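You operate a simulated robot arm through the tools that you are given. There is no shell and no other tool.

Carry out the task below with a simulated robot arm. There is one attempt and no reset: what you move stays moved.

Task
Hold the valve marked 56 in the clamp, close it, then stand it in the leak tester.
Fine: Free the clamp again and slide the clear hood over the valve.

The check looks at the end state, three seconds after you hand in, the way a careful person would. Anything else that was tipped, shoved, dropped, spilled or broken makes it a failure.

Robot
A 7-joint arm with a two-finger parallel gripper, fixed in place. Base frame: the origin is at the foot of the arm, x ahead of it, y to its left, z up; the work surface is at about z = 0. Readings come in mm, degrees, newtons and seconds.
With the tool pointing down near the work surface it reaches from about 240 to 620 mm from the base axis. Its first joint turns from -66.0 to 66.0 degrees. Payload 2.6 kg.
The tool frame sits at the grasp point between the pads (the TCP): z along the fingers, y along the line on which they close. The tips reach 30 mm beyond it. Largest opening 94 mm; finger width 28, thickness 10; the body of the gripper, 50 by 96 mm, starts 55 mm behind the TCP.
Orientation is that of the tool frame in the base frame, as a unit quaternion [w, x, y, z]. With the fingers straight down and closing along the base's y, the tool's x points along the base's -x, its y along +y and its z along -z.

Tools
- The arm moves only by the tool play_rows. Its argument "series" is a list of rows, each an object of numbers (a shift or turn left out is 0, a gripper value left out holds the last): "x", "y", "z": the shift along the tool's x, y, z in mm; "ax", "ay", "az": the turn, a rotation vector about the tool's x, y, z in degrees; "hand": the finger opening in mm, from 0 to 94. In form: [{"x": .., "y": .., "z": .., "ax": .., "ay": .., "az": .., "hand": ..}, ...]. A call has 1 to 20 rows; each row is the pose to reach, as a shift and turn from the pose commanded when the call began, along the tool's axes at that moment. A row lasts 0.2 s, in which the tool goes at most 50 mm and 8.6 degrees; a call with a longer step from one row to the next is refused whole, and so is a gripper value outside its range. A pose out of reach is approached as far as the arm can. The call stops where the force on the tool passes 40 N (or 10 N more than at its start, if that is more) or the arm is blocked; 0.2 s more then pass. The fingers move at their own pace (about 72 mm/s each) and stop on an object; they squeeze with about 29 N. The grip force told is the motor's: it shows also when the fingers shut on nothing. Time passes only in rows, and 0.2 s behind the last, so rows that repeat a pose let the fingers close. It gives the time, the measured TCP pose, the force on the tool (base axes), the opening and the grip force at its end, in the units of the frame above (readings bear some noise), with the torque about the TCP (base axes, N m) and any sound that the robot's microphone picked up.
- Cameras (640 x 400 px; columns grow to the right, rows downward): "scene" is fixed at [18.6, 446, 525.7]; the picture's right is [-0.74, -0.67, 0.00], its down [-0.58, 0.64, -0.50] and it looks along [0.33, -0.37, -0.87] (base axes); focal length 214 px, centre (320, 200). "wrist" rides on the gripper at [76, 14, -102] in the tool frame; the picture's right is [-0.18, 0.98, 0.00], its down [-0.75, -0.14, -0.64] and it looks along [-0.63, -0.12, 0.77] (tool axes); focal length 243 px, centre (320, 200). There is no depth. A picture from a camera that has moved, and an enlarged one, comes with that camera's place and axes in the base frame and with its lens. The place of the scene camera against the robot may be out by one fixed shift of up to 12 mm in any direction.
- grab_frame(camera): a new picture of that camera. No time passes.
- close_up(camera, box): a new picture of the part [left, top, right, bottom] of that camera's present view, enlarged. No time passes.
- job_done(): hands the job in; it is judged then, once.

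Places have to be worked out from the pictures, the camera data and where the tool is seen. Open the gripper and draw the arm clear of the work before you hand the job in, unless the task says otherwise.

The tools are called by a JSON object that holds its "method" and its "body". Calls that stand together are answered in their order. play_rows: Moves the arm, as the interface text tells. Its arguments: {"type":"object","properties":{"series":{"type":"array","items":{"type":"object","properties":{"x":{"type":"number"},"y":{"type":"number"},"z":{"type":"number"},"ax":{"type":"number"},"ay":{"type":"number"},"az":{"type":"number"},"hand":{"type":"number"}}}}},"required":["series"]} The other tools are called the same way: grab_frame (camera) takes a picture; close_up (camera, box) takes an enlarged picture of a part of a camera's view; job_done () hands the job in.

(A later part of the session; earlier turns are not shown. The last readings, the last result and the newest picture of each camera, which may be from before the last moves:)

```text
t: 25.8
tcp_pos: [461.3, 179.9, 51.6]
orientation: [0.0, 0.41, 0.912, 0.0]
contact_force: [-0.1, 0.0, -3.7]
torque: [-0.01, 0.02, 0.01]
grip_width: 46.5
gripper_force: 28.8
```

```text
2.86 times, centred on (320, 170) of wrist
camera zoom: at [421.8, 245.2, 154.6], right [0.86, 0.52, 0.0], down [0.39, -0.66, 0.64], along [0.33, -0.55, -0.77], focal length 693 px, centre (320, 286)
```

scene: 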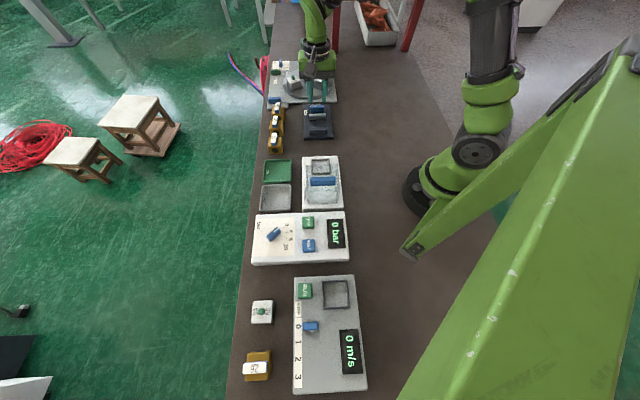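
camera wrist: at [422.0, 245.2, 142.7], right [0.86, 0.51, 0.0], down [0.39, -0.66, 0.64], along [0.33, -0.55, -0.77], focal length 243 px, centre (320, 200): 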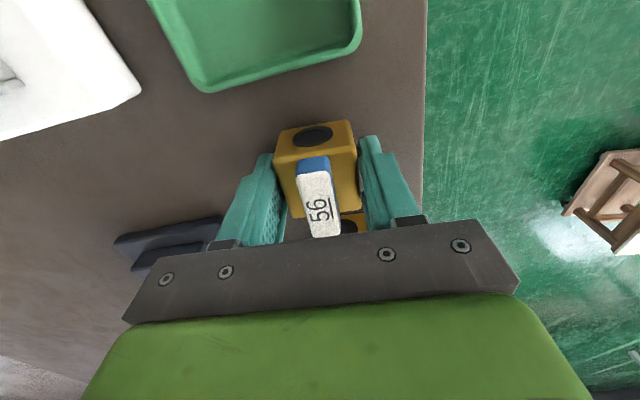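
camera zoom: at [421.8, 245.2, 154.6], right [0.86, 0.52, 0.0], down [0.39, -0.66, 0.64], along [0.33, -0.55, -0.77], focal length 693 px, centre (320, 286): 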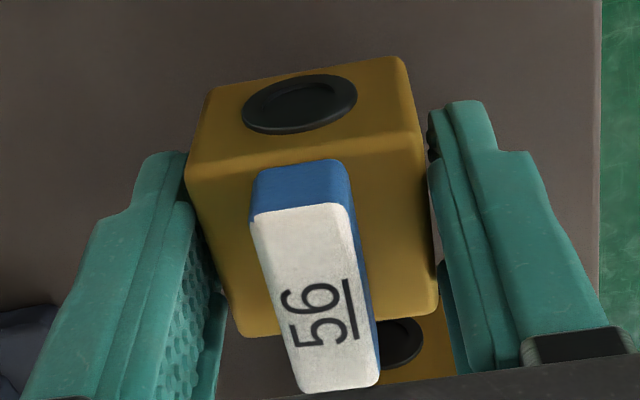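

The valve (≈0.38 kg) is held firmly, its bottom ~37 mm below the TCP. I lift it gently and carry it over the clamp at moderate speed.

{"method": "play_rows", "body": {"series": [{"z": -8}, {"z": -22}, {"z": -40}, {"z": -58}, {"z": -68}, {"x": -6, "y": -8, "z": -70, "az": -0.3}, {"x": -17, "y": -24, "z": -70, "az": -0.7}, {"x": -29, "y": -40, "z": -70, "az": -1.1}, {"x": -41, "y": -57, "z": -70, "az": -1.5}, {"x": -53, "y": -74, "z": -70, "az": -1.9}, {"x": -65, "y": -91, "z": -70, "az": -2.3}, {"x": -77, "y": -107, "z": -70, "az": -2.7}, {"x": -86, "y": -120, "z": -70, "az": -2.7}, {"x": -92, "y": -128, "z": -70, "az": -2.7}, {"x": -95.5, "y": -132.9, "z": -70, "az": -2.7}, {"x": -95.5, "y": -132.9, "z": -70, "az": -2.7}]}}

{"method": "grab_frame", "body": {"camera": "wrist"}}

{"method": "close_up", "body": {"camera": "wrist", "box": [220, 0, 420, 240]}}

{"method": "close_up", "body": {"camera": "scene", "box": [270, 60, 366, 140]}}

```text
t: 29.2
tcp_pos: [426.1, 19.0, 121.7]
orientation: [0.0, 0.388, 0.922, 0.0]
contact_force: [-0.7, 0.5, -3.9]
torque: [-0.02, -0.02, 0.03]
grip_width: 46.3
gripper_force: 29.8
```

```text
taken
camera wrist: at [382.9, 83.4, 224.8], right [0.83, 0.55, 0.0], down [0.43, -0.64, 0.64], along [0.36, -0.53, -0.77], focal length 243 px, centre (320, 200)
```

wrist: 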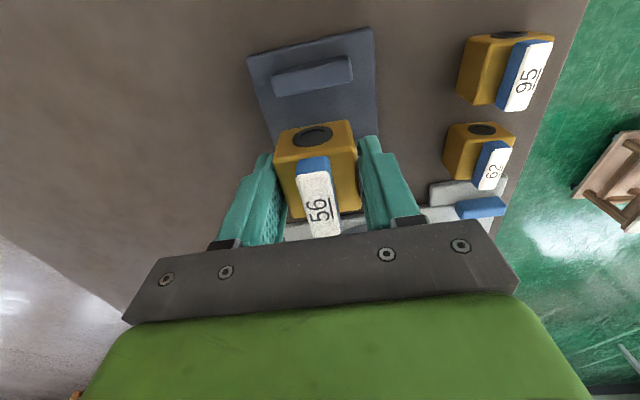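

```text
1.67 times, centred on (320, 120) of wrist
camera zoom: at [382.9, 83.4, 224.8], right [0.83, 0.55, 0.0], down [0.43, -0.64, 0.64], along [0.36, -0.53, -0.77], focal length 404 px, centre (320, 333)
```

zoom: 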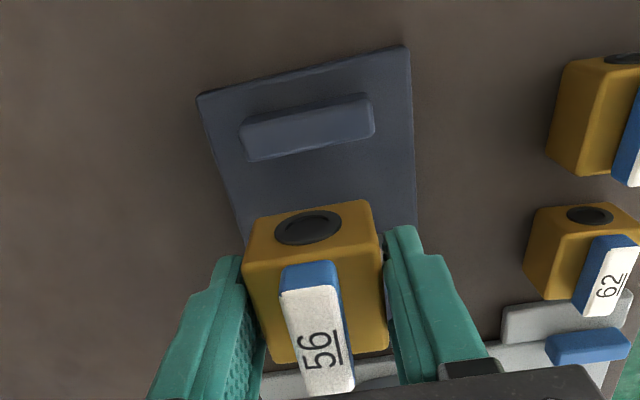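

```text
5.00 times, centred on (318, 100) of scene
camera zoom: at [18.6, 446.0, 525.7], right [-0.74, -0.67, 0.0], down [-0.58, 0.64, -0.5], along [0.33, -0.37, -0.87], focal length 1072 px, centre (330, 700)
```

zoom: 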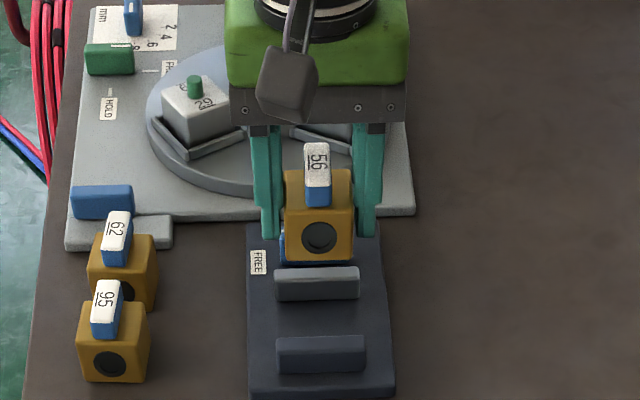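

Valve hangs correctly above the gap between jaws (≈4 mm from fixed jaw, ≈10 from moving jaw). I descend to just above the plate.

{"method": "play_rows", "body": {"series": [{"z": 15}, {"z": 30}, {"z": 45}, {"z": 57}, {"z": 65}, {"z": 70}, {"z": 70}]}}

{"method": "close_up", "body": {"camera": "scene", "box": [280, 80, 360, 146]}}

{"method": "close_up", "body": {"camera": "wrist", "box": [220, 80, 420, 240]}}

```text
t: 30.8
tcp_pos: [425.0, 20.8, 50.1]
orientation: [0.0, 0.389, 0.921, 0.0]
contact_force: [-0.2, 0.1, -4.4]
torque: [0.03, 0.01, 0.01]
grip_width: 46.2
gripper_force: 29.0
```

```text
6.06 times, centred on (320, 113) of scene
camera zoom: at [18.6, 446.0, 525.7], right [-0.74, -0.67, 0.0], down [-0.58, 0.64, -0.5], along [0.33, -0.37, -0.87], focal length 1300 px, centre (320, 727)
```

zoom: 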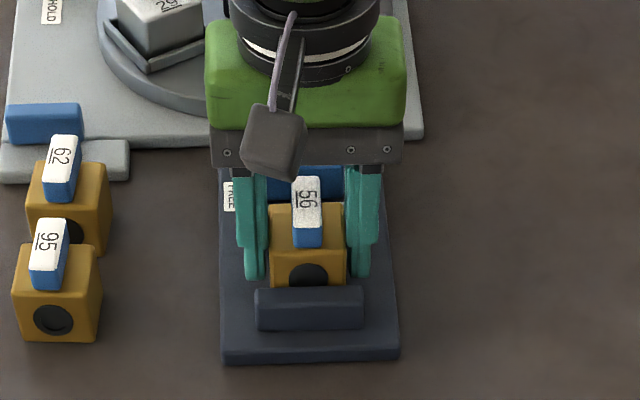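

```text
2.50 times, centred on (320, 160) of wrist
camera zoom: at [382.7, 83.5, 154.1], right [0.83, 0.55, 0.0], down [0.43, -0.64, 0.64], along [0.36, -0.53, -0.77], focal length 606 px, centre (320, 300)
```

zoom: 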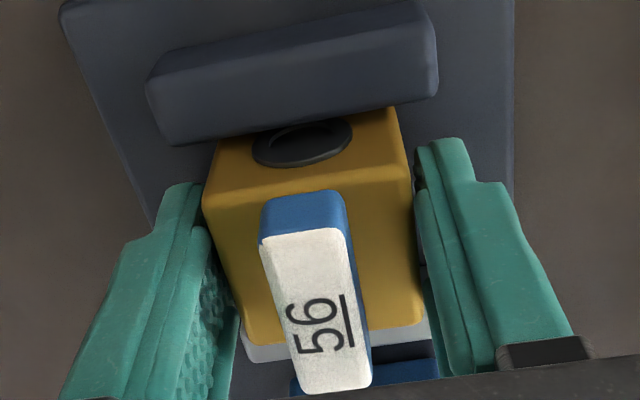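

Still hanging free at 50 mm. I lower in small steps until the plate takes the weight.

{"method": "play_rows", "body": {"series": [{"z": 1}, {"z": 2}, {"z": 2.8}, {"z": 2.8}]}}

```text
t: 31.8
tcp_pos: [427.8, 20.2, 48.1]
orientation: [0.0, 0.388, 0.922, 0.0]
contact_force: [0.0, -0.2, -4.2]
torque: [0.04, -0.02, -0.04]
grip_width: 46.0
gripper_force: 28.8
```

No contact yet; readings carry ~1 mm noise. I keep lowering in small steps.

{"method": "play_rows", "body": {"series": [{"z": 0.7}, {"z": 1.4}, {"z": 2.0}, {"z": 2.0}]}}

```text
t: 32.8
tcp_pos: [426.6, 20.0, 48.3]
orientation: [0.0, 0.388, 0.922, 0.0]
contact_force: [-8.9, -0.5, 21.7]
torque: [0.05, 0.13, -0.04]
grip_width: 46.2
gripper_force: 29.4
```

Contact: +21.7 N upward. I check in the pictures whether the valve is on the plate and not on a jaw.

{"method": "close_up", "body": {"camera": "wrist", "box": [220, 80, 420, 240]}}

{"method": "close_up", "body": {"camera": "scene", "box": [290, 95, 350, 145]}}

```text
2.50 times, centred on (320, 160) of wrist
camera zoom: at [383.2, 83.5, 151.0], right [0.83, 0.55, 0.0], down [0.42, -0.64, 0.64], along [0.36, -0.53, -0.77], focal length 606 px, centre (320, 300)
```

zoom: 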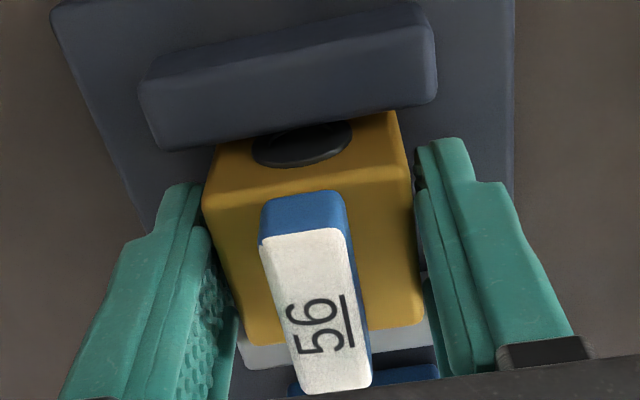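

```text
8.00 times, centred on (320, 120) of scene
camera zoom: at [18.4, 446.0, 525.7], right [-0.74, -0.67, 0.0], down [-0.58, 0.64, -0.5], along [0.33, -0.37, -0.87], focal length 1716 px, centre (320, 840)
```

zoom: 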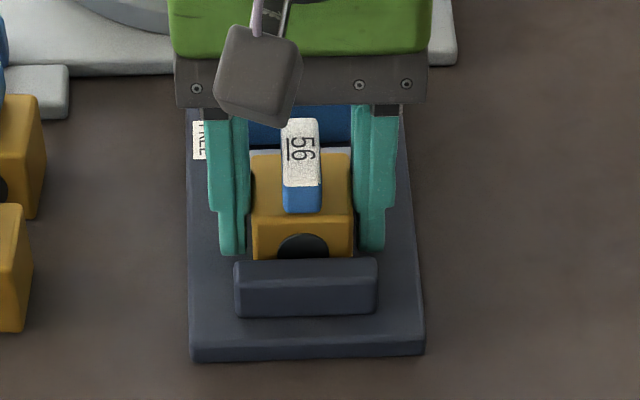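

It is standing on the plate between the jaws. I relieve the pressing by ~1.3 mm, then open the fingers.

{"method": "play_rows", "body": {"series": [{"z": -0.7}, {"z": -1.3}, {"z": -1.3, "hand": 50}, {"z": -1.3, "hand": 60}, {"z": -1.3, "hand": 75}, {"z": -1.3, "hand": 75}]}}

{"method": "close_up", "body": {"camera": "wrist", "box": [220, 80, 420, 240]}}

```text
t: 34.2
tcp_pos: [426.4, 19.6, 48.3]
orientation: [0.0, 0.388, 0.922, 0.0]
contact_force: [0.4, 0.3, -0.3]
torque: [0.01, 0.02, 0.0]
grip_width: 75.1
gripper_force: 0.1
```

```text
2.50 times, centred on (320, 160) of wrist
camera zoom: at [383.0, 83.4, 151.1], right [0.83, 0.55, 0.0], down [0.43, -0.64, 0.64], along [0.36, -0.53, -0.77], focal length 606 px, centre (320, 300)
```

zoom: 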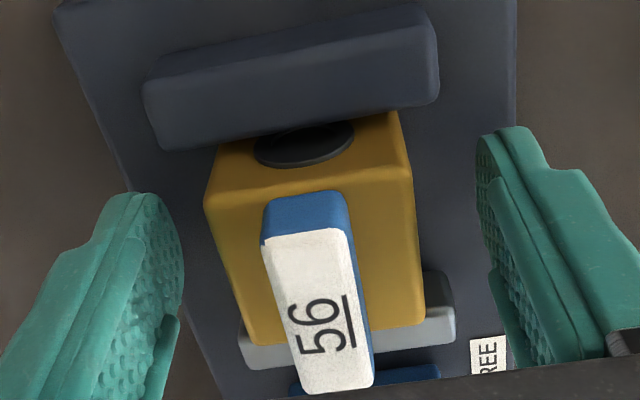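

Released; the valve stands in the clamp. I rise straight up and look down on the clamp and its lever.

{"method": "play_rows", "body": {"series": [{"z": -15}, {"z": -40}, {"z": -70}, {"z": -100}, {"z": -110, "hand": 94}, {"z": -110}]}}

{"method": "grab_frame", "body": {"camera": "wrist"}}

{"method": "close_up", "body": {"camera": "wrist", "box": [230, 30, 410, 210]}}

```text
t: 35.6
tcp_pos: [425.6, 20.5, 157.9]
orientation: [0.0, 0.389, 0.921, 0.0]
contact_force: [0.7, 0.0, 0.3]
torque: [-0.03, -0.02, -0.04]
grip_width: 94.2
gripper_force: 0.1
```

```text
taken
camera wrist: at [383.2, 83.9, 261.4], right [0.83, 0.55, 0.0], down [0.43, -0.64, 0.64], along [0.36, -0.53, -0.77], focal length 243 px, centre (320, 200)
```

wrist: 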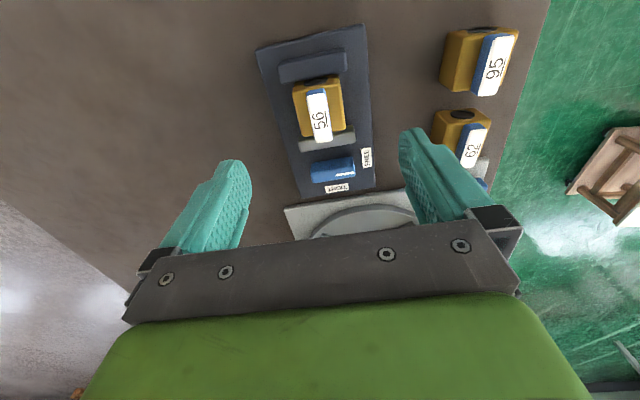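

```text
2.22 times, centred on (320, 120) of wrist
camera zoom: at [383.2, 83.9, 261.4], right [0.83, 0.55, 0.0], down [0.43, -0.64, 0.64], along [0.36, -0.53, -0.77], focal length 539 px, centre (320, 378)
```

zoom: 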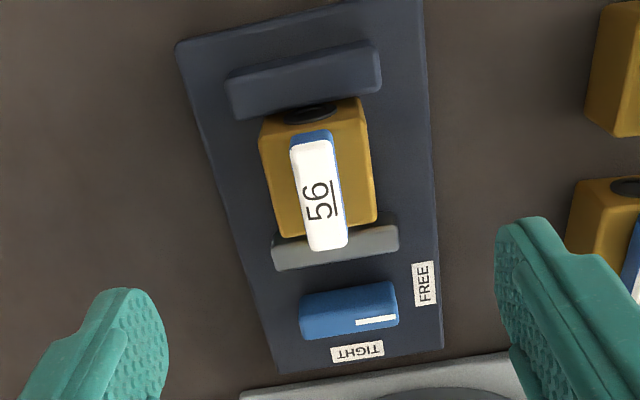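

Now I go above the lever (~(482,-37)) and turn the tool −90° so that the fingers will close across the lever.

{"method": "play_rows", "body": {"series": [{"x": -7, "az": -8.2}, {"x": -15, "az": -16.4}, {"x": -22, "az": -24.5}, {"x": -29, "az": -32.7}, {"x": -36, "az": -40.9}, {"x": -44, "az": -49.1}, {"x": -51, "az": -57.3}, {"x": -58, "az": -65.5}, {"x": -65, "az": -73.6}, {"x": -73, "az": -81.8}, {"x": -80, "az": -90}, {"x": -80, "az": -90}]}}

{"method": "grab_frame", "body": {"camera": "wrist"}}

{"method": "close_up", "body": {"camera": "wrist", "box": [230, 30, 410, 210]}}

```text
t: 38.2
tcp_pos: [481.1, -37.7, 157.2]
orientation: [-0.001, -0.378, 0.926, 0.0]
contact_force: [0.5, 0.0, 0.1]
torque: [0.0, 0.02, -0.01]
grip_width: 94.2
gripper_force: 0.0
```

```text
taken
camera wrist: at [416.9, -81.4, 261.4], right [-0.56, 0.83, 0.0], down [0.64, 0.43, 0.64], along [0.53, 0.36, -0.77], focal length 243 px, centre (320, 200)
```

wrist: 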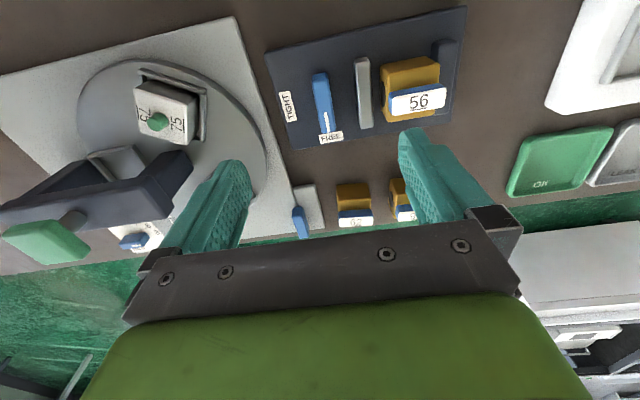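

```text
2.22 times, centred on (320, 120) of wrist
camera zoom: at [416.9, -81.4, 261.4], right [-0.56, 0.83, 0.0], down [0.64, 0.43, 0.64], along [0.53, 0.36, -0.77], focal length 539 px, centre (320, 378)
```

zoom: 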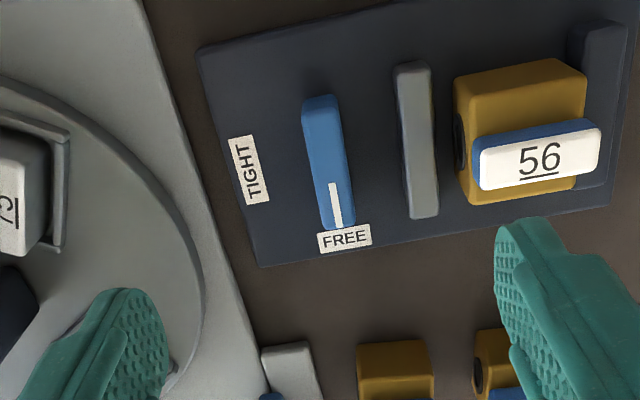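

The lever, marked toward FREE, is now seen under the tool. I zoom in on it for exact position and size.

{"method": "close_up", "body": {"camera": "wrist", "box": [280, 60, 380, 150]}}

```text
4.44 times, centred on (330, 105) of wrist
camera zoom: at [416.9, -81.4, 261.4], right [-0.56, 0.83, 0.0], down [0.64, 0.43, 0.64], along [0.53, 0.36, -0.77], focal length 1078 px, centre (276, 622)
```

zoom: 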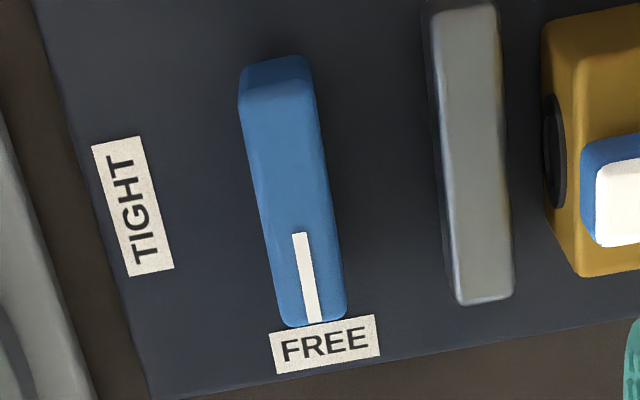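

Lever: ~48×15 mm, centre ≈(481,-33), top z≈32, 24 mm behind the moving jaw. I narrow the fingers to 34 mm, centre over it and descend with the tips ending ~4 mm above the plate.

{"method": "play_rows", "body": {"series": [{"x": -1, "y": 1.6, "hand": 34}, {"x": -1.9, "y": 3.2, "hand": 34}, {"x": -1.9, "y": 3.2, "z": 20}, {"x": -1.9, "y": 3.2, "z": 45}, {"x": -1.9, "y": 3.2, "z": 65}, {"x": -1.9, "y": 3.2, "z": 80}, {"x": -1.9, "y": 3.2, "z": 80}]}}

{"method": "grab_frame", "body": {"camera": "wrist"}}

{"method": "close_up", "body": {"camera": "wrist", "box": [240, 80, 400, 240]}}

{"method": "close_up", "body": {"camera": "scene", "box": [280, 70, 360, 136]}}

```text
t: 39.8
tcp_pos: [480.0, -33.5, 78.4]
orientation: [0.0, -0.377, 0.926, 0.0]
contact_force: [0.0, 0.8, -0.7]
torque: [-0.02, 0.01, -0.02]
grip_width: 34.1
gripper_force: 0.0
```

```text
taken
camera wrist: at [416.2, -76.8, 180.7], right [-0.56, 0.83, 0.0], down [0.64, 0.43, 0.64], along [0.53, 0.36, -0.77], focal length 243 px, centre (320, 200)
```

wrist: 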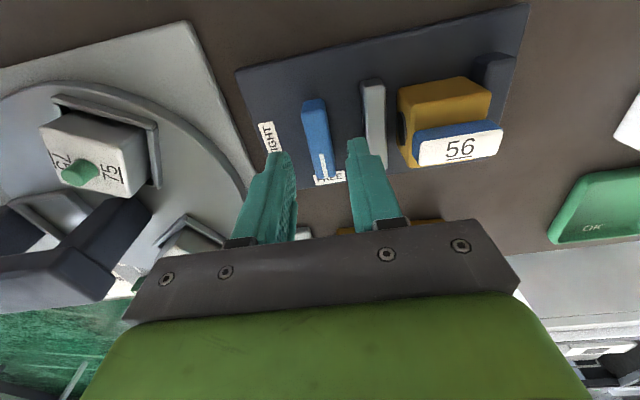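

```text
2.50 times, centred on (320, 160) of wrist
camera zoom: at [416.2, -76.8, 180.7], right [-0.56, 0.83, 0.0], down [0.64, 0.43, 0.64], along [0.53, 0.36, -0.77], focal length 606 px, centre (320, 300)
```

zoom: 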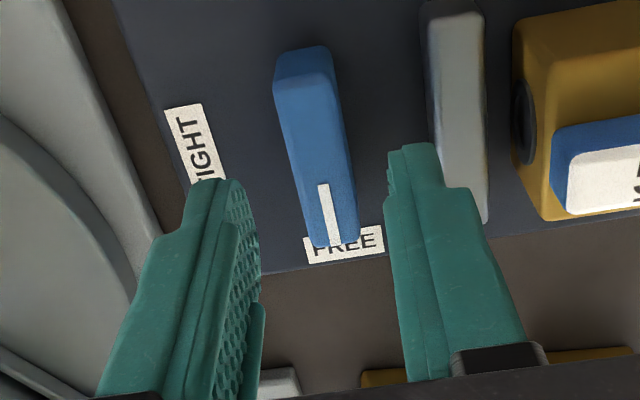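

```text
6.06 times, centred on (320, 103) of scene
camera zoom: at [18.6, 446.0, 525.7], right [-0.74, -0.67, 0.0], down [-0.58, 0.64, -0.5], along [0.33, -0.37, -0.87], focal length 1300 px, centre (320, 788)
```

zoom: 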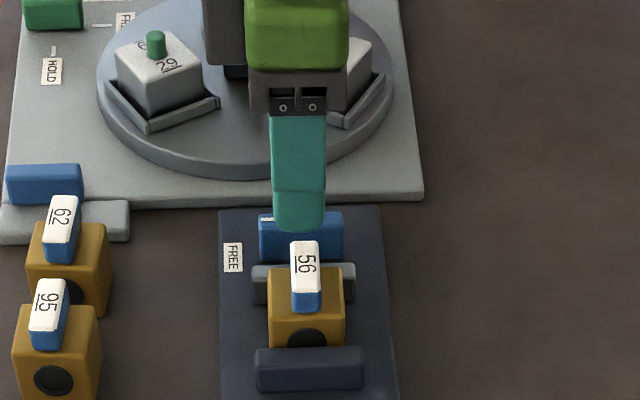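

Aligned across the lever within ~1 mm. I shift 1.3 mm along its length and descend halfway, watching the clearance to the moving jaw.

{"method": "play_rows", "body": {"series": [{"x": 1.3, "z": 5}, {"x": 1.3, "z": 12}, {"x": 1.3, "z": 18}, {"x": 1.3, "z": 18}]}}

{"method": "close_up", "body": {"camera": "wrist", "box": [240, 80, 400, 240]}}

```text
t: 40.8
tcp_pos: [480.3, -34.8, 59.8]
orientation: [0.0, -0.377, 0.926, 0.0]
contact_force: [-0.1, 1.1, -0.6]
torque: [-0.02, 0.03, 0.02]
grip_width: 34.0
gripper_force: 0.0
```

```text
2.50 times, centred on (320, 160) of wrist
camera zoom: at [415.6, -78.0, 163.0], right [-0.55, 0.83, 0.0], down [0.64, 0.42, 0.64], along [0.53, 0.36, -0.77], focal length 606 px, centre (320, 300)
```

zoom: 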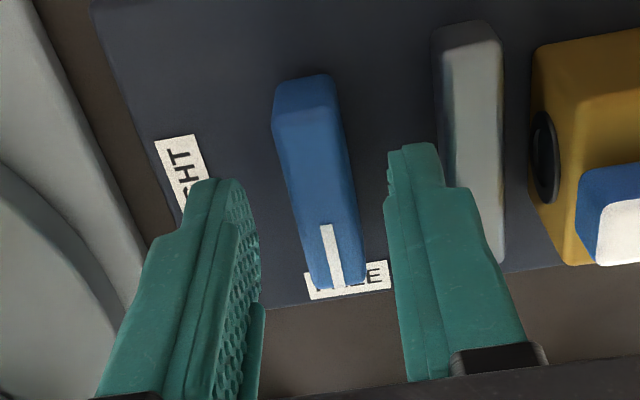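

The right finger's outer side comes close to the moving jaw, so I narrow the opening to 23 mm before descending the last 11 mm.

{"method": "play_rows", "body": {"series": [{"hand": 23}, {"hand": 23}, {"z": 4, "hand": 23}, {"z": 8}, {"z": 11}, {"z": 11}]}}

{"method": "close_up", "body": {"camera": "wrist", "box": [240, 80, 400, 240]}}

```text
t: 42.2
tcp_pos: [480.2, -34.3, 48.7]
orientation: [-0.001, -0.378, 0.926, 0.0]
contact_force: [-0.7, -0.3, -0.6]
torque: [0.0, -0.01, 0.03]
grip_width: 23.1
gripper_force: 0.1
```

```text
2.50 times, centred on (320, 160) of wrist
camera zoom: at [415.4, -78.2, 152.3], right [-0.55, 0.83, 0.0], down [0.64, 0.43, 0.64], along [0.53, 0.36, -0.77], focal length 606 px, centre (320, 300)
```

zoom: 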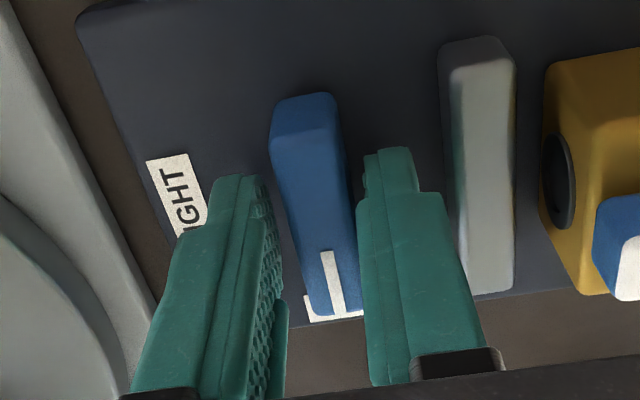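

No contact and the lever is between the fingers. I close on it.

{"method": "play_rows", "body": {"series": [{"hand": 10}, {"hand": 5}, {"hand": 5}, {"hand": 5}]}}

```text
t: 43.2
tcp_pos: [479.6, -33.7, 49.0]
orientation: [0.0, -0.377, 0.926, 0.001]
contact_force: [-9.0, 3.8, 3.5]
torque: [0.15, -0.09, -0.03]
grip_width: 14.8
gripper_force: 45.1
```

Lever gripped (14.8 mm). I start turning clockwise (seen from above) in small steps, easing 0.6 mm toward the side force.

{"method": "play_rows", "body": {"series": [{"y": 0.6, "az": 4}, {"y": 0.6, "az": 9}, {"y": 0.6, "az": 14}, {"y": 0.6, "az": 19}, {"y": 0.6, "az": 24}, {"y": 0.6, "az": 24}]}}

{"method": "close_up", "body": {"camera": "wrist", "box": [240, 60, 440, 240]}}

```text
t: 44.6
tcp_pos: [479.0, -33.8, 49.1]
orientation: [-0.001, -0.175, 0.985, 0.0]
contact_force: [-9.6, 3.8, 8.8]
torque: [0.03, 0.32, -0.06]
grip_width: 14.8
gripper_force: 45.7
```

```text
2.22 times, centred on (340, 150) of wrist
camera zoom: at [403.1, -47.5, 152.3], right [-0.17, 0.99, 0.0], down [0.76, 0.13, 0.64], along [0.63, 0.11, -0.77], focal length 539 px, centre (276, 311)
```

zoom: 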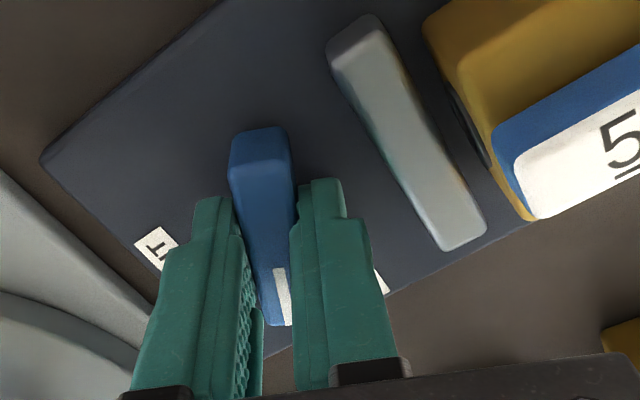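

The lever follows the fingers. I continue turning, easing along the measured side force.

{"method": "play_rows", "body": {"series": [{"x": 0.5, "y": 0.5, "az": 5}, {"x": 0.5, "y": 0.5, "az": 10}, {"x": 0.5, "y": 0.5, "az": 15}, {"x": 0.5, "y": 0.5, "az": 20}, {"x": 0.5, "y": 0.5, "az": 25}, {"x": 0.5, "y": 0.5, "az": 25}]}}

{"method": "close_up", "body": {"camera": "wrist", "box": [240, 60, 440, 240]}}

```text
t: 46.0
tcp_pos: [480.1, -33.2, 48.0]
orientation: [0.001, 0.042, 0.999, 0.001]
contact_force: [-1.1, 3.4, 5.0]
torque: [0.02, -0.4, -0.02]
grip_width: 14.5
gripper_force: 44.9
```

```text
2.22 times, centred on (340, 150) of wrist
camera zoom: at [404.5, -14.0, 152.1], right [0.26, 0.96, 0.0], down [0.74, -0.2, 0.64], along [0.62, -0.17, -0.77], focal length 539 px, centre (276, 311)
```

zoom: 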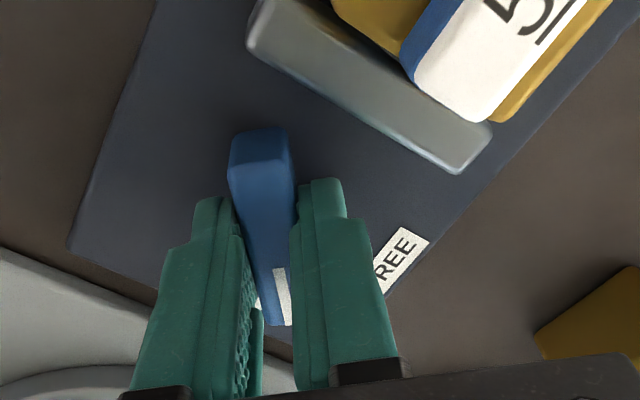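

About 49° turned and the moving jaw is advancing. I continue.

{"method": "play_rows", "body": {"series": [{"y": 0.2, "az": 5}, {"y": 0.2, "az": 10}, {"y": 0.2, "az": 15}, {"y": 0.2, "az": 20}, {"y": 0.2, "az": 25}, {"y": 0.2, "az": 25}]}}

{"method": "close_up", "body": {"camera": "wrist", "box": [240, 40, 440, 240]}}

```text
t: 47.4
tcp_pos: [480.1, -33.4, 49.4]
orientation: [0.001, 0.256, 0.967, -0.001]
contact_force: [2.6, 1.8, 3.5]
torque: [-0.71, -1.32, 0.02]
grip_width: 14.8
gripper_force: 44.4
```

```text
2.00 times, centred on (340, 140) of wrist
camera zoom: at [420.3, 15.7, 152.2], right [0.65, 0.76, 0.0], down [0.58, -0.5, 0.64], along [0.49, -0.42, -0.77], focal length 485 px, centre (280, 320)
```

zoom: 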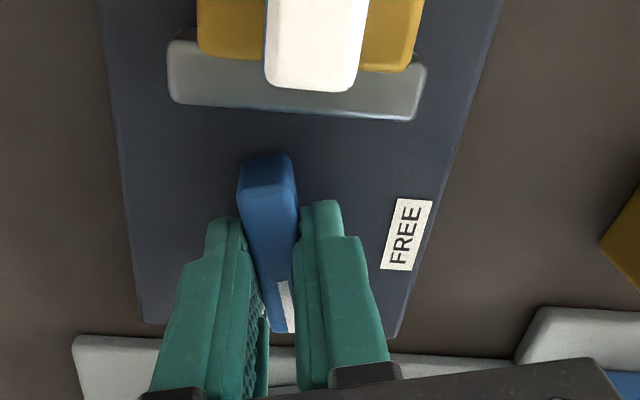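

74° turned; moving jaw is against the valve. I turn the remaining ~16°.

{"method": "play_rows", "body": {"series": [{"az": 4}, {"az": 8}, {"az": 12}, {"az": 15.5}, {"az": 15.5}]}}

{"method": "close_up", "body": {"camera": "wrist", "box": [220, 20, 440, 240]}}

{"method": "close_up", "body": {"camera": "scene", "box": [280, 75, 360, 141]}}

```text
t: 48.6
tcp_pos: [479.6, -34.8, 49.2]
orientation: [0.002, 0.384, 0.923, 0.0]
contact_force: [25.0, -2.1, -11.4]
torque: [0.76, 0.45, 0.14]
grip_width: 15.0
gripper_force: 44.6
```

```text
1.82 times, centred on (330, 130) of wrist
camera zoom: at [435.7, 29.6, 152.1], right [0.83, 0.56, 0.0], down [0.43, -0.63, 0.64], along [0.36, -0.53, -0.77], focal length 441 px, centre (302, 327)
```

zoom: 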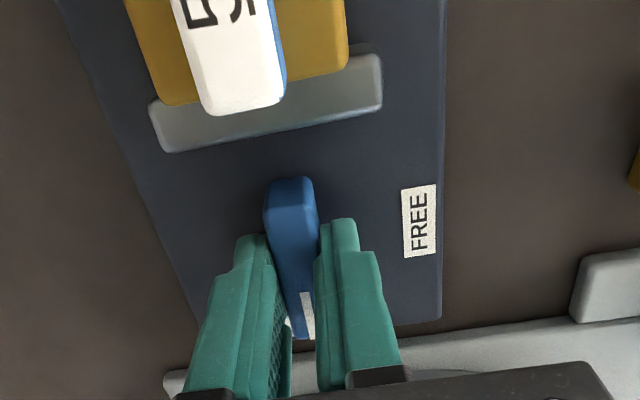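

```text
6.06 times, centred on (320, 108) of scene
camera zoom: at [18.6, 446.0, 525.7], right [-0.74, -0.67, 0.0], down [-0.58, 0.64, -0.5], along [0.33, -0.37, -0.87], focal length 1300 px, centre (320, 758)
```

zoom: 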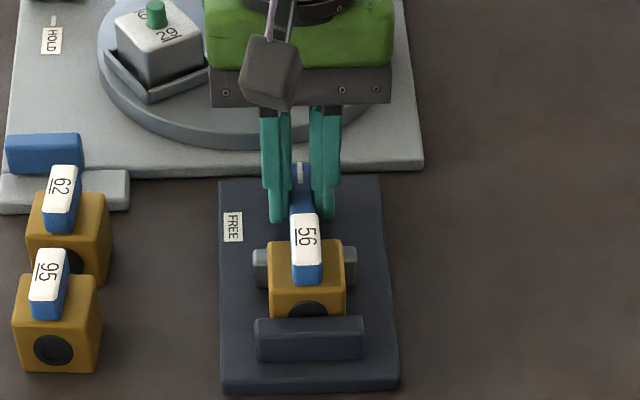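

Turned ≈89.5°. I turn 3° more to feel whether the stop has been reached, easing the side force.

{"method": "play_rows", "body": {"series": [{"y": 0.4, "az": 1.5}, {"y": 0.6, "az": 3}, {"y": 0.6, "az": 3}]}}

```text
t: 49.4
tcp_pos: [479.1, -33.6, 47.9]
orientation: [0.0, 0.408, 0.913, -0.001]
contact_force: [8.3, -0.6, -4.3]
torque: [-0.89, -1.15, 1.4]
grip_width: 15.5
gripper_force: 44.8
```

The torque about z rose to 1.4 N·m – the lever is at its TIGHT stop. I ease back, open the fingers and rise.

{"method": "play_rows", "body": {"series": [{"az": -1.5}, {"az": -2.5}, {"az": -2.5, "hand": 22}, {"az": -2.5, "hand": 36}, {"az": -2.5, "hand": 40}, {"az": -2.5, "z": -15}, {"az": -2.5, "z": -40}, {"az": -2.5, "z": -70}, {"az": -2.5, "z": -100}, {"az": -2.5, "z": -110}, {"az": -2.5, "z": -110}]}}

{"method": "close_up", "body": {"camera": "scene", "box": [280, 75, 360, 141]}}

{"method": "close_up", "body": {"camera": "wrist", "box": [220, 0, 420, 200]}}

```text
t: 51.8
tcp_pos: [479.8, -33.3, 159.2]
orientation: [0.001, 0.388, 0.921, 0.0]
contact_force: [0.2, -0.2, -0.4]
torque: [0.0, -0.01, 0.0]
grip_width: 39.8
gripper_force: 0.1
```

```text
6.06 times, centred on (320, 108) of scene
camera zoom: at [18.6, 446.0, 525.7], right [-0.74, -0.67, 0.0], down [-0.58, 0.64, -0.5], along [0.33, -0.37, -0.87], focal length 1300 px, centre (320, 758)
```

zoom: 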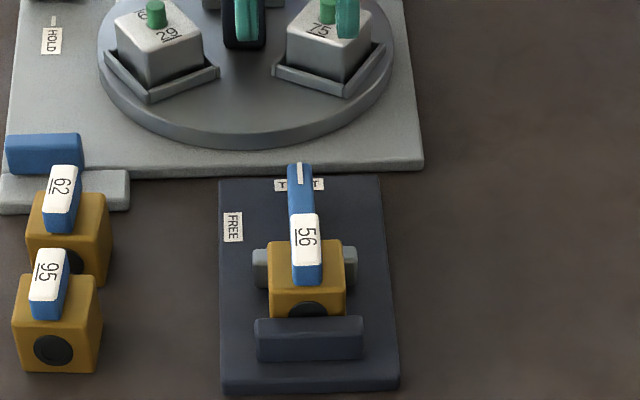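

```text
2.00 times, centred on (320, 100) of wrist
camera zoom: at [436.8, 30.5, 262.5], right [0.83, 0.55, 0.0], down [0.43, -0.64, 0.64], along [0.36, -0.53, -0.77], focal length 485 px, centre (320, 400)
```

zoom: 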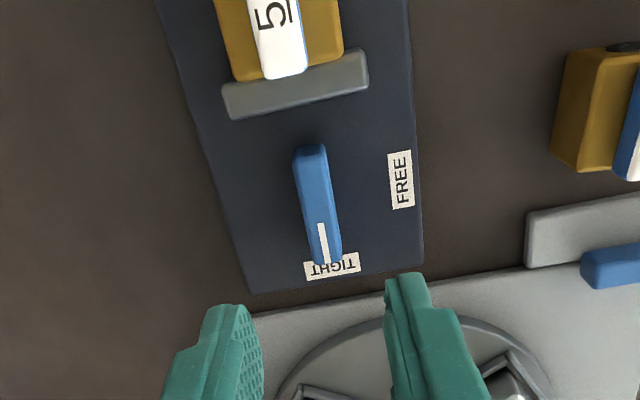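

The clamp reads TIGHT and holds the valve. I go back over the valve to measure handle position.

{"method": "play_rows", "body": {"series": [{"x": 20}, {"x": 40}, {"x": 60}, {"x": 80}, {"x": 80}]}}

{"method": "grab_frame", "body": {"camera": "wrist"}}

{"method": "close_up", "body": {"camera": "wrist", "box": [250, 40, 390, 140]}}

```text
t: 53.0
tcp_pos: [423.5, 24.5, 159.9]
orientation: [0.001, 0.388, 0.922, 0.0]
contact_force: [-0.9, -0.1, -0.3]
torque: [0.02, 0.0, -0.02]
grip_width: 40.1
gripper_force: 0.1
```

```text
taken
camera wrist: at [380.5, 87.6, 262.7], right [0.83, 0.55, 0.0], down [0.43, -0.64, 0.64], along [0.36, -0.53, -0.77], focal length 243 px, centre (320, 200)
```

wrist: 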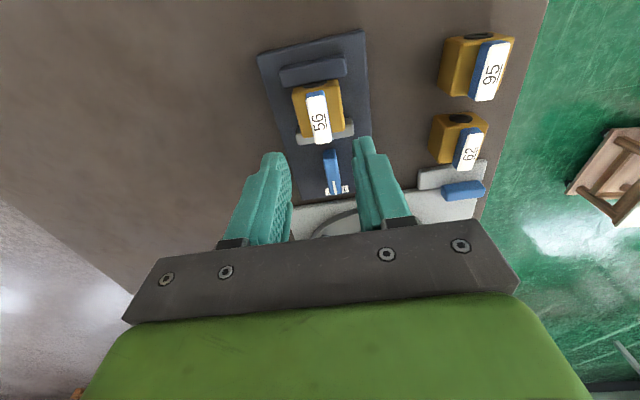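

```text
4.00 times, centred on (320, 90) of wrist
camera zoom: at [380.5, 87.6, 262.7], right [0.83, 0.55, 0.0], down [0.43, -0.64, 0.64], along [0.36, -0.53, -0.77], focal length 970 px, centre (320, 640)
```

zoom: 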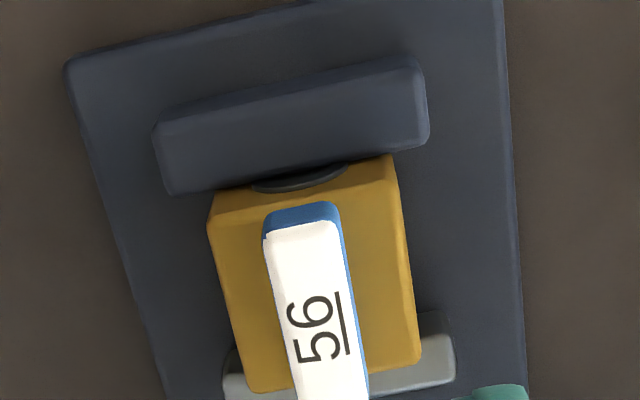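

Handle centre ≈(424.4,21.4). Before gripping it I test, at safe height, whether the wrist can turn a further +90° (the closing direction) from here.

{"method": "play_rows", "body": {"series": [{"x": -1, "az": 8}, {"x": -2.3, "y": -0.5, "az": 16}, {"x": -2.3, "y": -0.5, "az": 24}, {"x": -2.3, "y": -0.5, "az": 32}, {"x": -2.3, "y": -0.5, "az": 40}, {"x": -2.3, "y": -0.5, "az": 48}, {"x": -2.3, "y": -0.5, "az": 56}, {"x": -2.3, "y": -0.5, "az": 64}, {"x": -2.3, "y": -0.5, "az": 72}, {"x": -2.3, "y": -0.5, "az": 80}, {"x": -2.3, "y": -0.5, "az": 88}, {"x": -2.3, "y": -0.5, "az": 93}, {"x": -2.3, "y": -0.5, "az": 93}]}}

{"method": "close_up", "body": {"camera": "wrist", "box": [230, 40, 410, 180]}}

```text
t: 55.8
tcp_pos: [425.3, 21.7, 158.3]
orientation: [0.001, 0.936, 0.352, 0.0]
contact_force: [0.4, 0.4, 0.0]
torque: [0.01, 0.0, 0.02]
grip_width: 39.9
gripper_force: 0.0
```

```text
2.86 times, centred on (320, 110) of wrist
camera zoom: at [491.5, 60.6, 262.1], right [0.51, -0.86, 0.0], down [-0.66, -0.39, 0.64], along [-0.55, -0.33, -0.77], focal length 693 px, centre (320, 457)
```

zoom: 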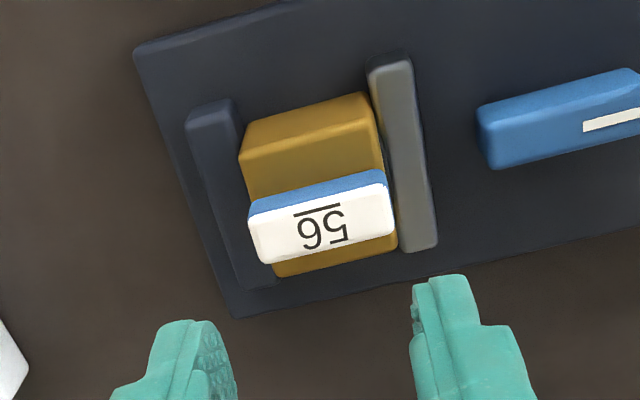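

The wrist can reach it (138.7°). I rotate back, shift ~1.2 mm toward +s, and then descend over the handle with the fingers 34 mm open.

{"method": "play_rows", "body": {"series": [{"y": 1.2, "az": -8}, {"y": 1.2, "az": -16}, {"y": 1.2, "az": -24}, {"y": 1.2, "az": -32}, {"y": 1.2, "az": -40}, {"y": 1.2, "az": -48}, {"y": 1.2, "az": -56}, {"y": 1.2, "az": -64}, {"y": 1.2, "az": -72}, {"y": 1.2, "az": -80}, {"y": 1.2, "az": -88}, {"y": 1.2, "az": -93}, {"y": 1.2, "az": -93, "z": 20}, {"y": 1.2, "az": -93, "z": 40}, {"y": 1.2, "az": -93, "z": 55}, {"y": 1.2, "az": -93, "z": 62}, {"y": 1.2, "az": -93, "z": 62}]}}

{"method": "close_up", "body": {"camera": "wrist", "box": [230, 60, 410, 240]}}

{"method": "close_up", "body": {"camera": "scene", "box": [280, 75, 360, 141]}}

```text
t: 59.4
tcp_pos: [425.5, 21.1, 95.4]
orientation: [0.0, 0.388, 0.921, 0.0]
contact_force: [-0.3, 0.6, 0.2]
torque: [-0.01, -0.01, 0.0]
grip_width: 40.1
gripper_force: 0.0
```

```text
2.22 times, centred on (320, 150) of wrist
camera zoom: at [382.3, 85.4, 200.0], right [0.83, 0.55, 0.0], down [0.43, -0.64, 0.64], along [0.36, -0.53, -0.77], focal length 539 px, centre (320, 311)
```

zoom: 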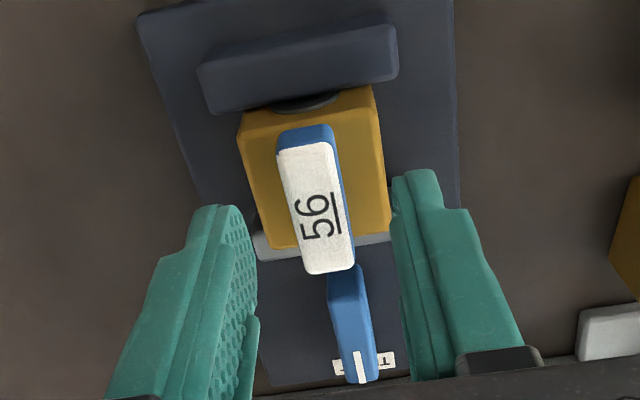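

```text
6.06 times, centred on (320, 108) of scene
camera zoom: at [18.6, 446.0, 525.7], right [-0.74, -0.67, 0.0], down [-0.58, 0.64, -0.5], along [0.33, -0.37, -0.87], focal length 1300 px, centre (320, 758)
```

zoom: 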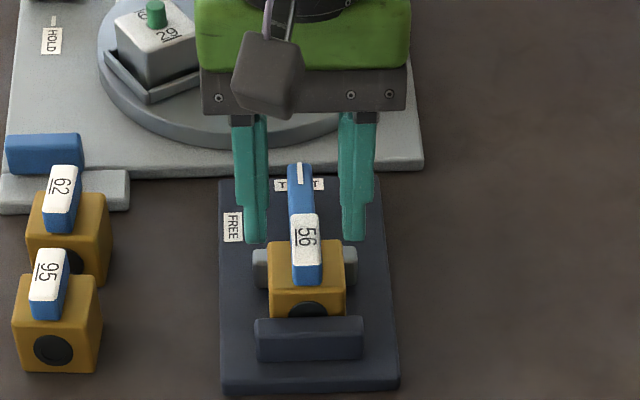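

Comparing views, the handle top is actually lower (z≈61 in the clamp, body top ≈45). I descend so the tips end just above the body top (TCP ≈79), checking for contact.

{"method": "play_rows", "body": {"series": [{"y": -0.8, "z": 5}, {"y": -0.8, "z": 10}, {"y": -0.8, "z": 14}, {"y": -0.8, "z": 16}, {"y": -0.8, "z": 16}]}}

{"method": "close_up", "body": {"camera": "wrist", "box": [240, 80, 400, 240]}}

{"method": "close_up", "body": {"camera": "scene", "box": [290, 85, 350, 135]}}

```text
t: 60.6
tcp_pos: [426.1, 20.1, 81.8]
orientation: [0.001, 0.389, 0.921, 0.0]
contact_force: [-0.7, 0.6, -0.4]
torque: [0.03, 0.05, 0.0]
grip_width: 40.1
gripper_force: 0.1
```

```text
2.50 times, centred on (320, 160) of wrist
camera zoom: at [382.3, 84.5, 184.1], right [0.83, 0.55, 0.0], down [0.43, -0.64, 0.64], along [0.36, -0.53, -0.77], focal length 606 px, centre (320, 300)
```

zoom: 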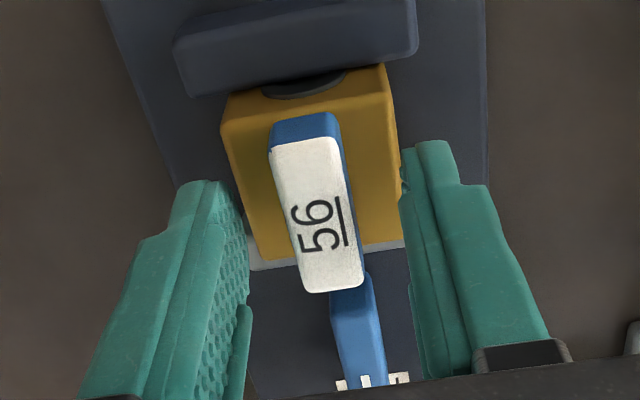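

```text
8.00 times, centred on (320, 110) of scene
camera zoom: at [18.6, 446.0, 525.7], right [-0.74, -0.67, 0.0], down [-0.58, 0.64, -0.5], along [0.33, -0.37, -0.87], focal length 1716 px, centre (320, 920)
```

zoom: 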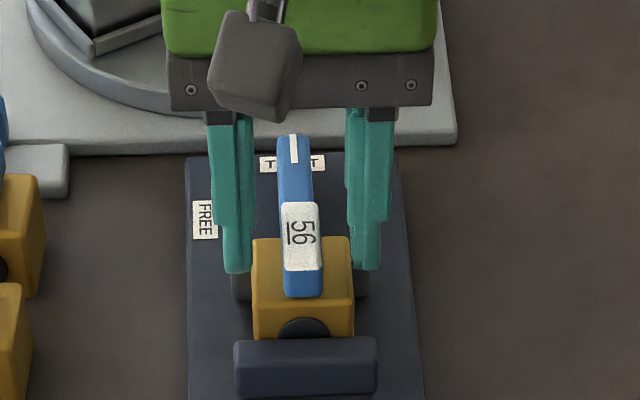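

Tips are near the body-top level, so I raise 2 mm for clearance and close gently on the handle; width ≈15 would confirm the handle.

{"method": "play_rows", "body": {"series": [{"z": -1}, {"z": -2}, {"z": -2, "hand": 30}, {"z": -2, "hand": 20}, {"z": -2, "hand": 10}, {"z": -2, "hand": 8}, {"z": -2, "hand": 8}]}}

{"method": "close_up", "body": {"camera": "wrist", "box": [240, 80, 400, 240]}}

```text
t: 62.2
tcp_pos: [424.3, 21.3, 82.5]
orientation: [-0.001, 0.388, 0.922, 0.0]
contact_force: [0.0, 0.5, 2.2]
torque: [0.08, 0.07, 0.03]
grip_width: 15.4
gripper_force: 28.2
```

```text
2.50 times, centred on (320, 160) of wrist
camera zoom: at [382.2, 84.5, 186.4], right [0.83, 0.55, 0.0], down [0.42, -0.64, 0.64], along [0.36, -0.53, -0.77], focal length 606 px, centre (320, 300)
```

zoom: 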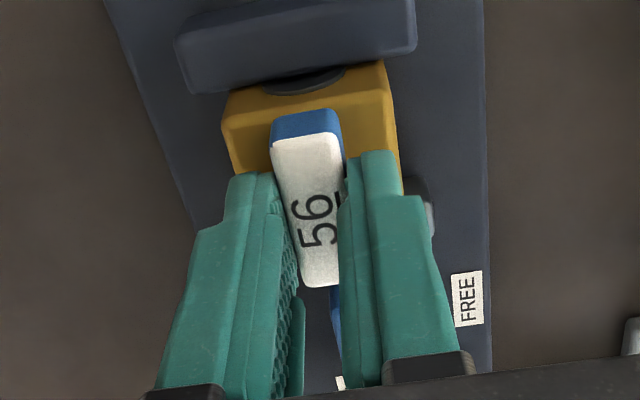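

Handle gripped (15.4 mm). I turn clockwise a first 12° and feel the torque.

{"method": "play_rows", "body": {"series": [{"az": 4}, {"az": 8}, {"az": 12}, {"az": 12}]}}

{"method": "close_up", "body": {"camera": "wrist", "box": [240, 80, 400, 240]}}

```text
t: 63.2
tcp_pos: [424.8, 19.9, 83.3]
orientation: [0.0, 0.484, 0.875, 0.0]
contact_force: [-3.8, -0.2, 8.4]
torque: [0.03, 0.12, 0.06]
grip_width: 15.5
gripper_force: 29.0
```

```text
2.50 times, centred on (320, 160) of wrist
camera zoom: at [396.5, 92.0, 186.4], right [0.93, 0.37, 0.0], down [0.28, -0.71, 0.64], along [0.24, -0.6, -0.77], focal length 606 px, centre (320, 300)
```

zoom: 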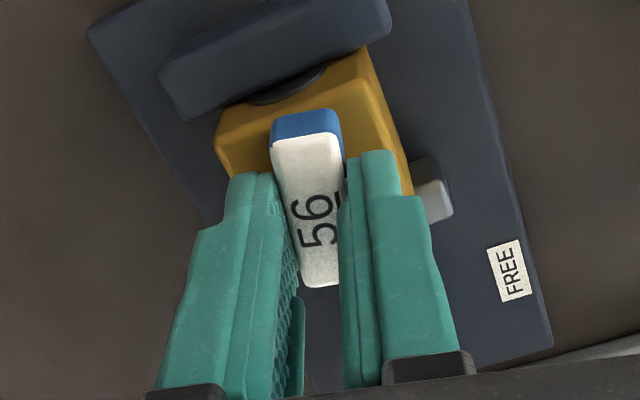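

The handle turns freely clockwise while the body stays clamped. I continue turning.

{"method": "play_rows", "body": {"series": [{"az": 6}, {"az": 12}, {"az": 18}, {"az": 24}, {"az": 30}, {"az": 30}]}}

{"method": "close_up", "body": {"camera": "wrist", "box": [240, 80, 400, 240]}}

```text
t: 64.6
tcp_pos: [424.5, 21.1, 82.8]
orientation: [0.0, 0.694, 0.72, 0.0]
contact_force: [-4.3, -1.0, 7.3]
torque: [-0.14, 0.11, 0.08]
grip_width: 15.2
gripper_force: 29.1
```

```text
2.50 times, centred on (320, 160) of wrist
camera zoom: at [436.2, 96.6, 186.3], right [0.99, -0.15, 0.0], down [-0.11, -0.76, 0.64], along [-0.09, -0.63, -0.77], focal length 606 px, centre (320, 300)
```

zoom: 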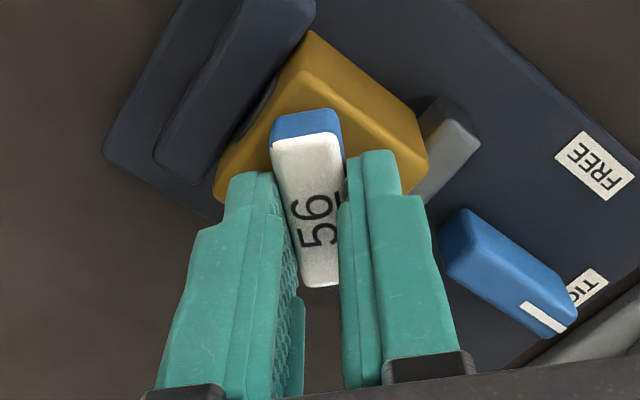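

About 42° turned, torque still low. Continue another 30°.

{"method": "play_rows", "body": {"series": [{"az": 6}, {"az": 12}, {"az": 18}, {"az": 24}, {"az": 30}, {"az": 30}]}}

{"method": "close_up", "body": {"camera": "wrist", "box": [240, 80, 400, 240]}}

```text
t: 66.0
tcp_pos: [425.3, 19.4, 83.2]
orientation: [-0.001, 0.856, 0.517, 0.0]
contact_force: [-9.4, 1.3, 12.1]
torque: [-0.08, 0.31, -0.04]
grip_width: 15.3
gripper_force: 29.7
```

```text
2.50 times, centred on (320, 160) of wrist
camera zoom: at [473.0, 80.7, 186.3], right [0.78, -0.62, 0.0], down [-0.48, -0.6, 0.64], along [-0.4, -0.5, -0.77], focal length 606 px, centre (320, 300)
```

zoom: 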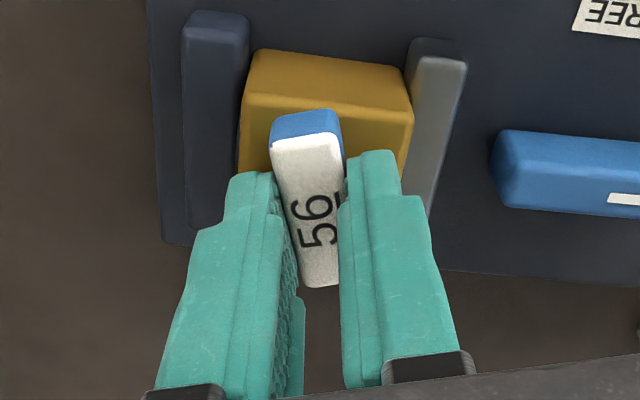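

72° turned. I do the remaining 18° and look for the end stop.

{"method": "play_rows", "body": {"series": [{"x": -0.2, "y": -0.4, "z": -0.4, "az": 5}, {"x": -0.2, "y": -0.4, "z": -0.4, "az": 10}, {"x": -0.2, "y": -0.4, "z": -0.4, "az": 14}, {"x": -0.2, "y": -0.4, "z": -0.4, "az": 18}, {"x": -0.2, "y": -0.4, "z": -0.4, "az": 18}]}}

{"method": "close_up", "body": {"camera": "wrist", "box": [240, 80, 400, 240]}}

```text
t: 67.2
tcp_pos: [424.5, 20.9, 82.9]
orientation: [0.0, 0.926, 0.376, 0.0]
contact_force: [-1.1, 2.5, 0.1]
torque: [0.12, 0.08, 0.05]
grip_width: 15.3
gripper_force: 29.1
```

```text
2.50 times, centred on (320, 160) of wrist
camera zoom: at [489.2, 62.8, 186.3], right [0.55, -0.83, 0.0], down [-0.64, -0.42, 0.64], along [-0.54, -0.36, -0.77], focal length 606 px, centre (320, 300)
```

zoom: 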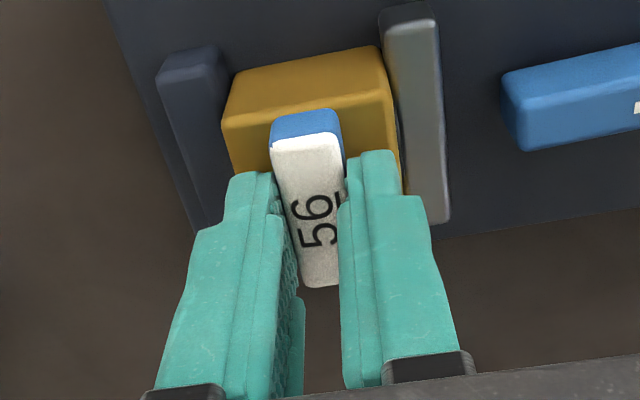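

Now at ≈90°. I probe 3° further for the end stop.

{"method": "play_rows", "body": {"series": [{"az": 1.5}, {"az": 3}, {"az": 3}]}}

```text
t: 68.0
tcp_pos: [424.6, 19.4, 83.7]
orientation: [0.0, 0.936, 0.353, 0.0]
contact_force: [1.5, -0.1, 0.1]
torque: [-0.06, -0.01, 0.19]
grip_width: 15.3
gripper_force: 29.1
```

Torque rose slightly (0.19). One more small probe of 2.5°.

{"method": "play_rows", "body": {"series": [{"az": 1.2}, {"az": 2.5}, {"az": 2.5}]}}

{"method": "close_up", "body": {"camera": "wrist", "box": [240, 80, 400, 240]}}

```text
t: 68.8
tcp_pos: [424.5, 19.9, 82.7]
orientation: [0.001, 0.943, 0.332, 0.0]
contact_force: [1.7, -5.5, -0.1]
torque: [-0.22, 0.08, 0.27]
grip_width: 15.6
gripper_force: 28.8
```

```text
2.50 times, centred on (320, 160) of wrist
camera zoom: at [493.0, 55.6, 186.7], right [0.47, -0.88, 0.0], down [-0.68, -0.36, 0.64], along [-0.57, -0.3, -0.77], focal length 606 px, centre (320, 300)
```

zoom: 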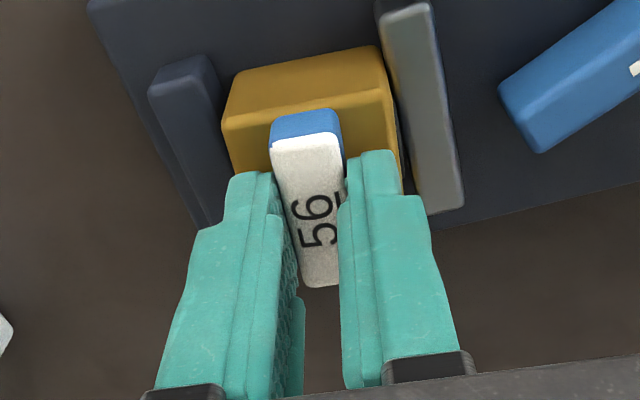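

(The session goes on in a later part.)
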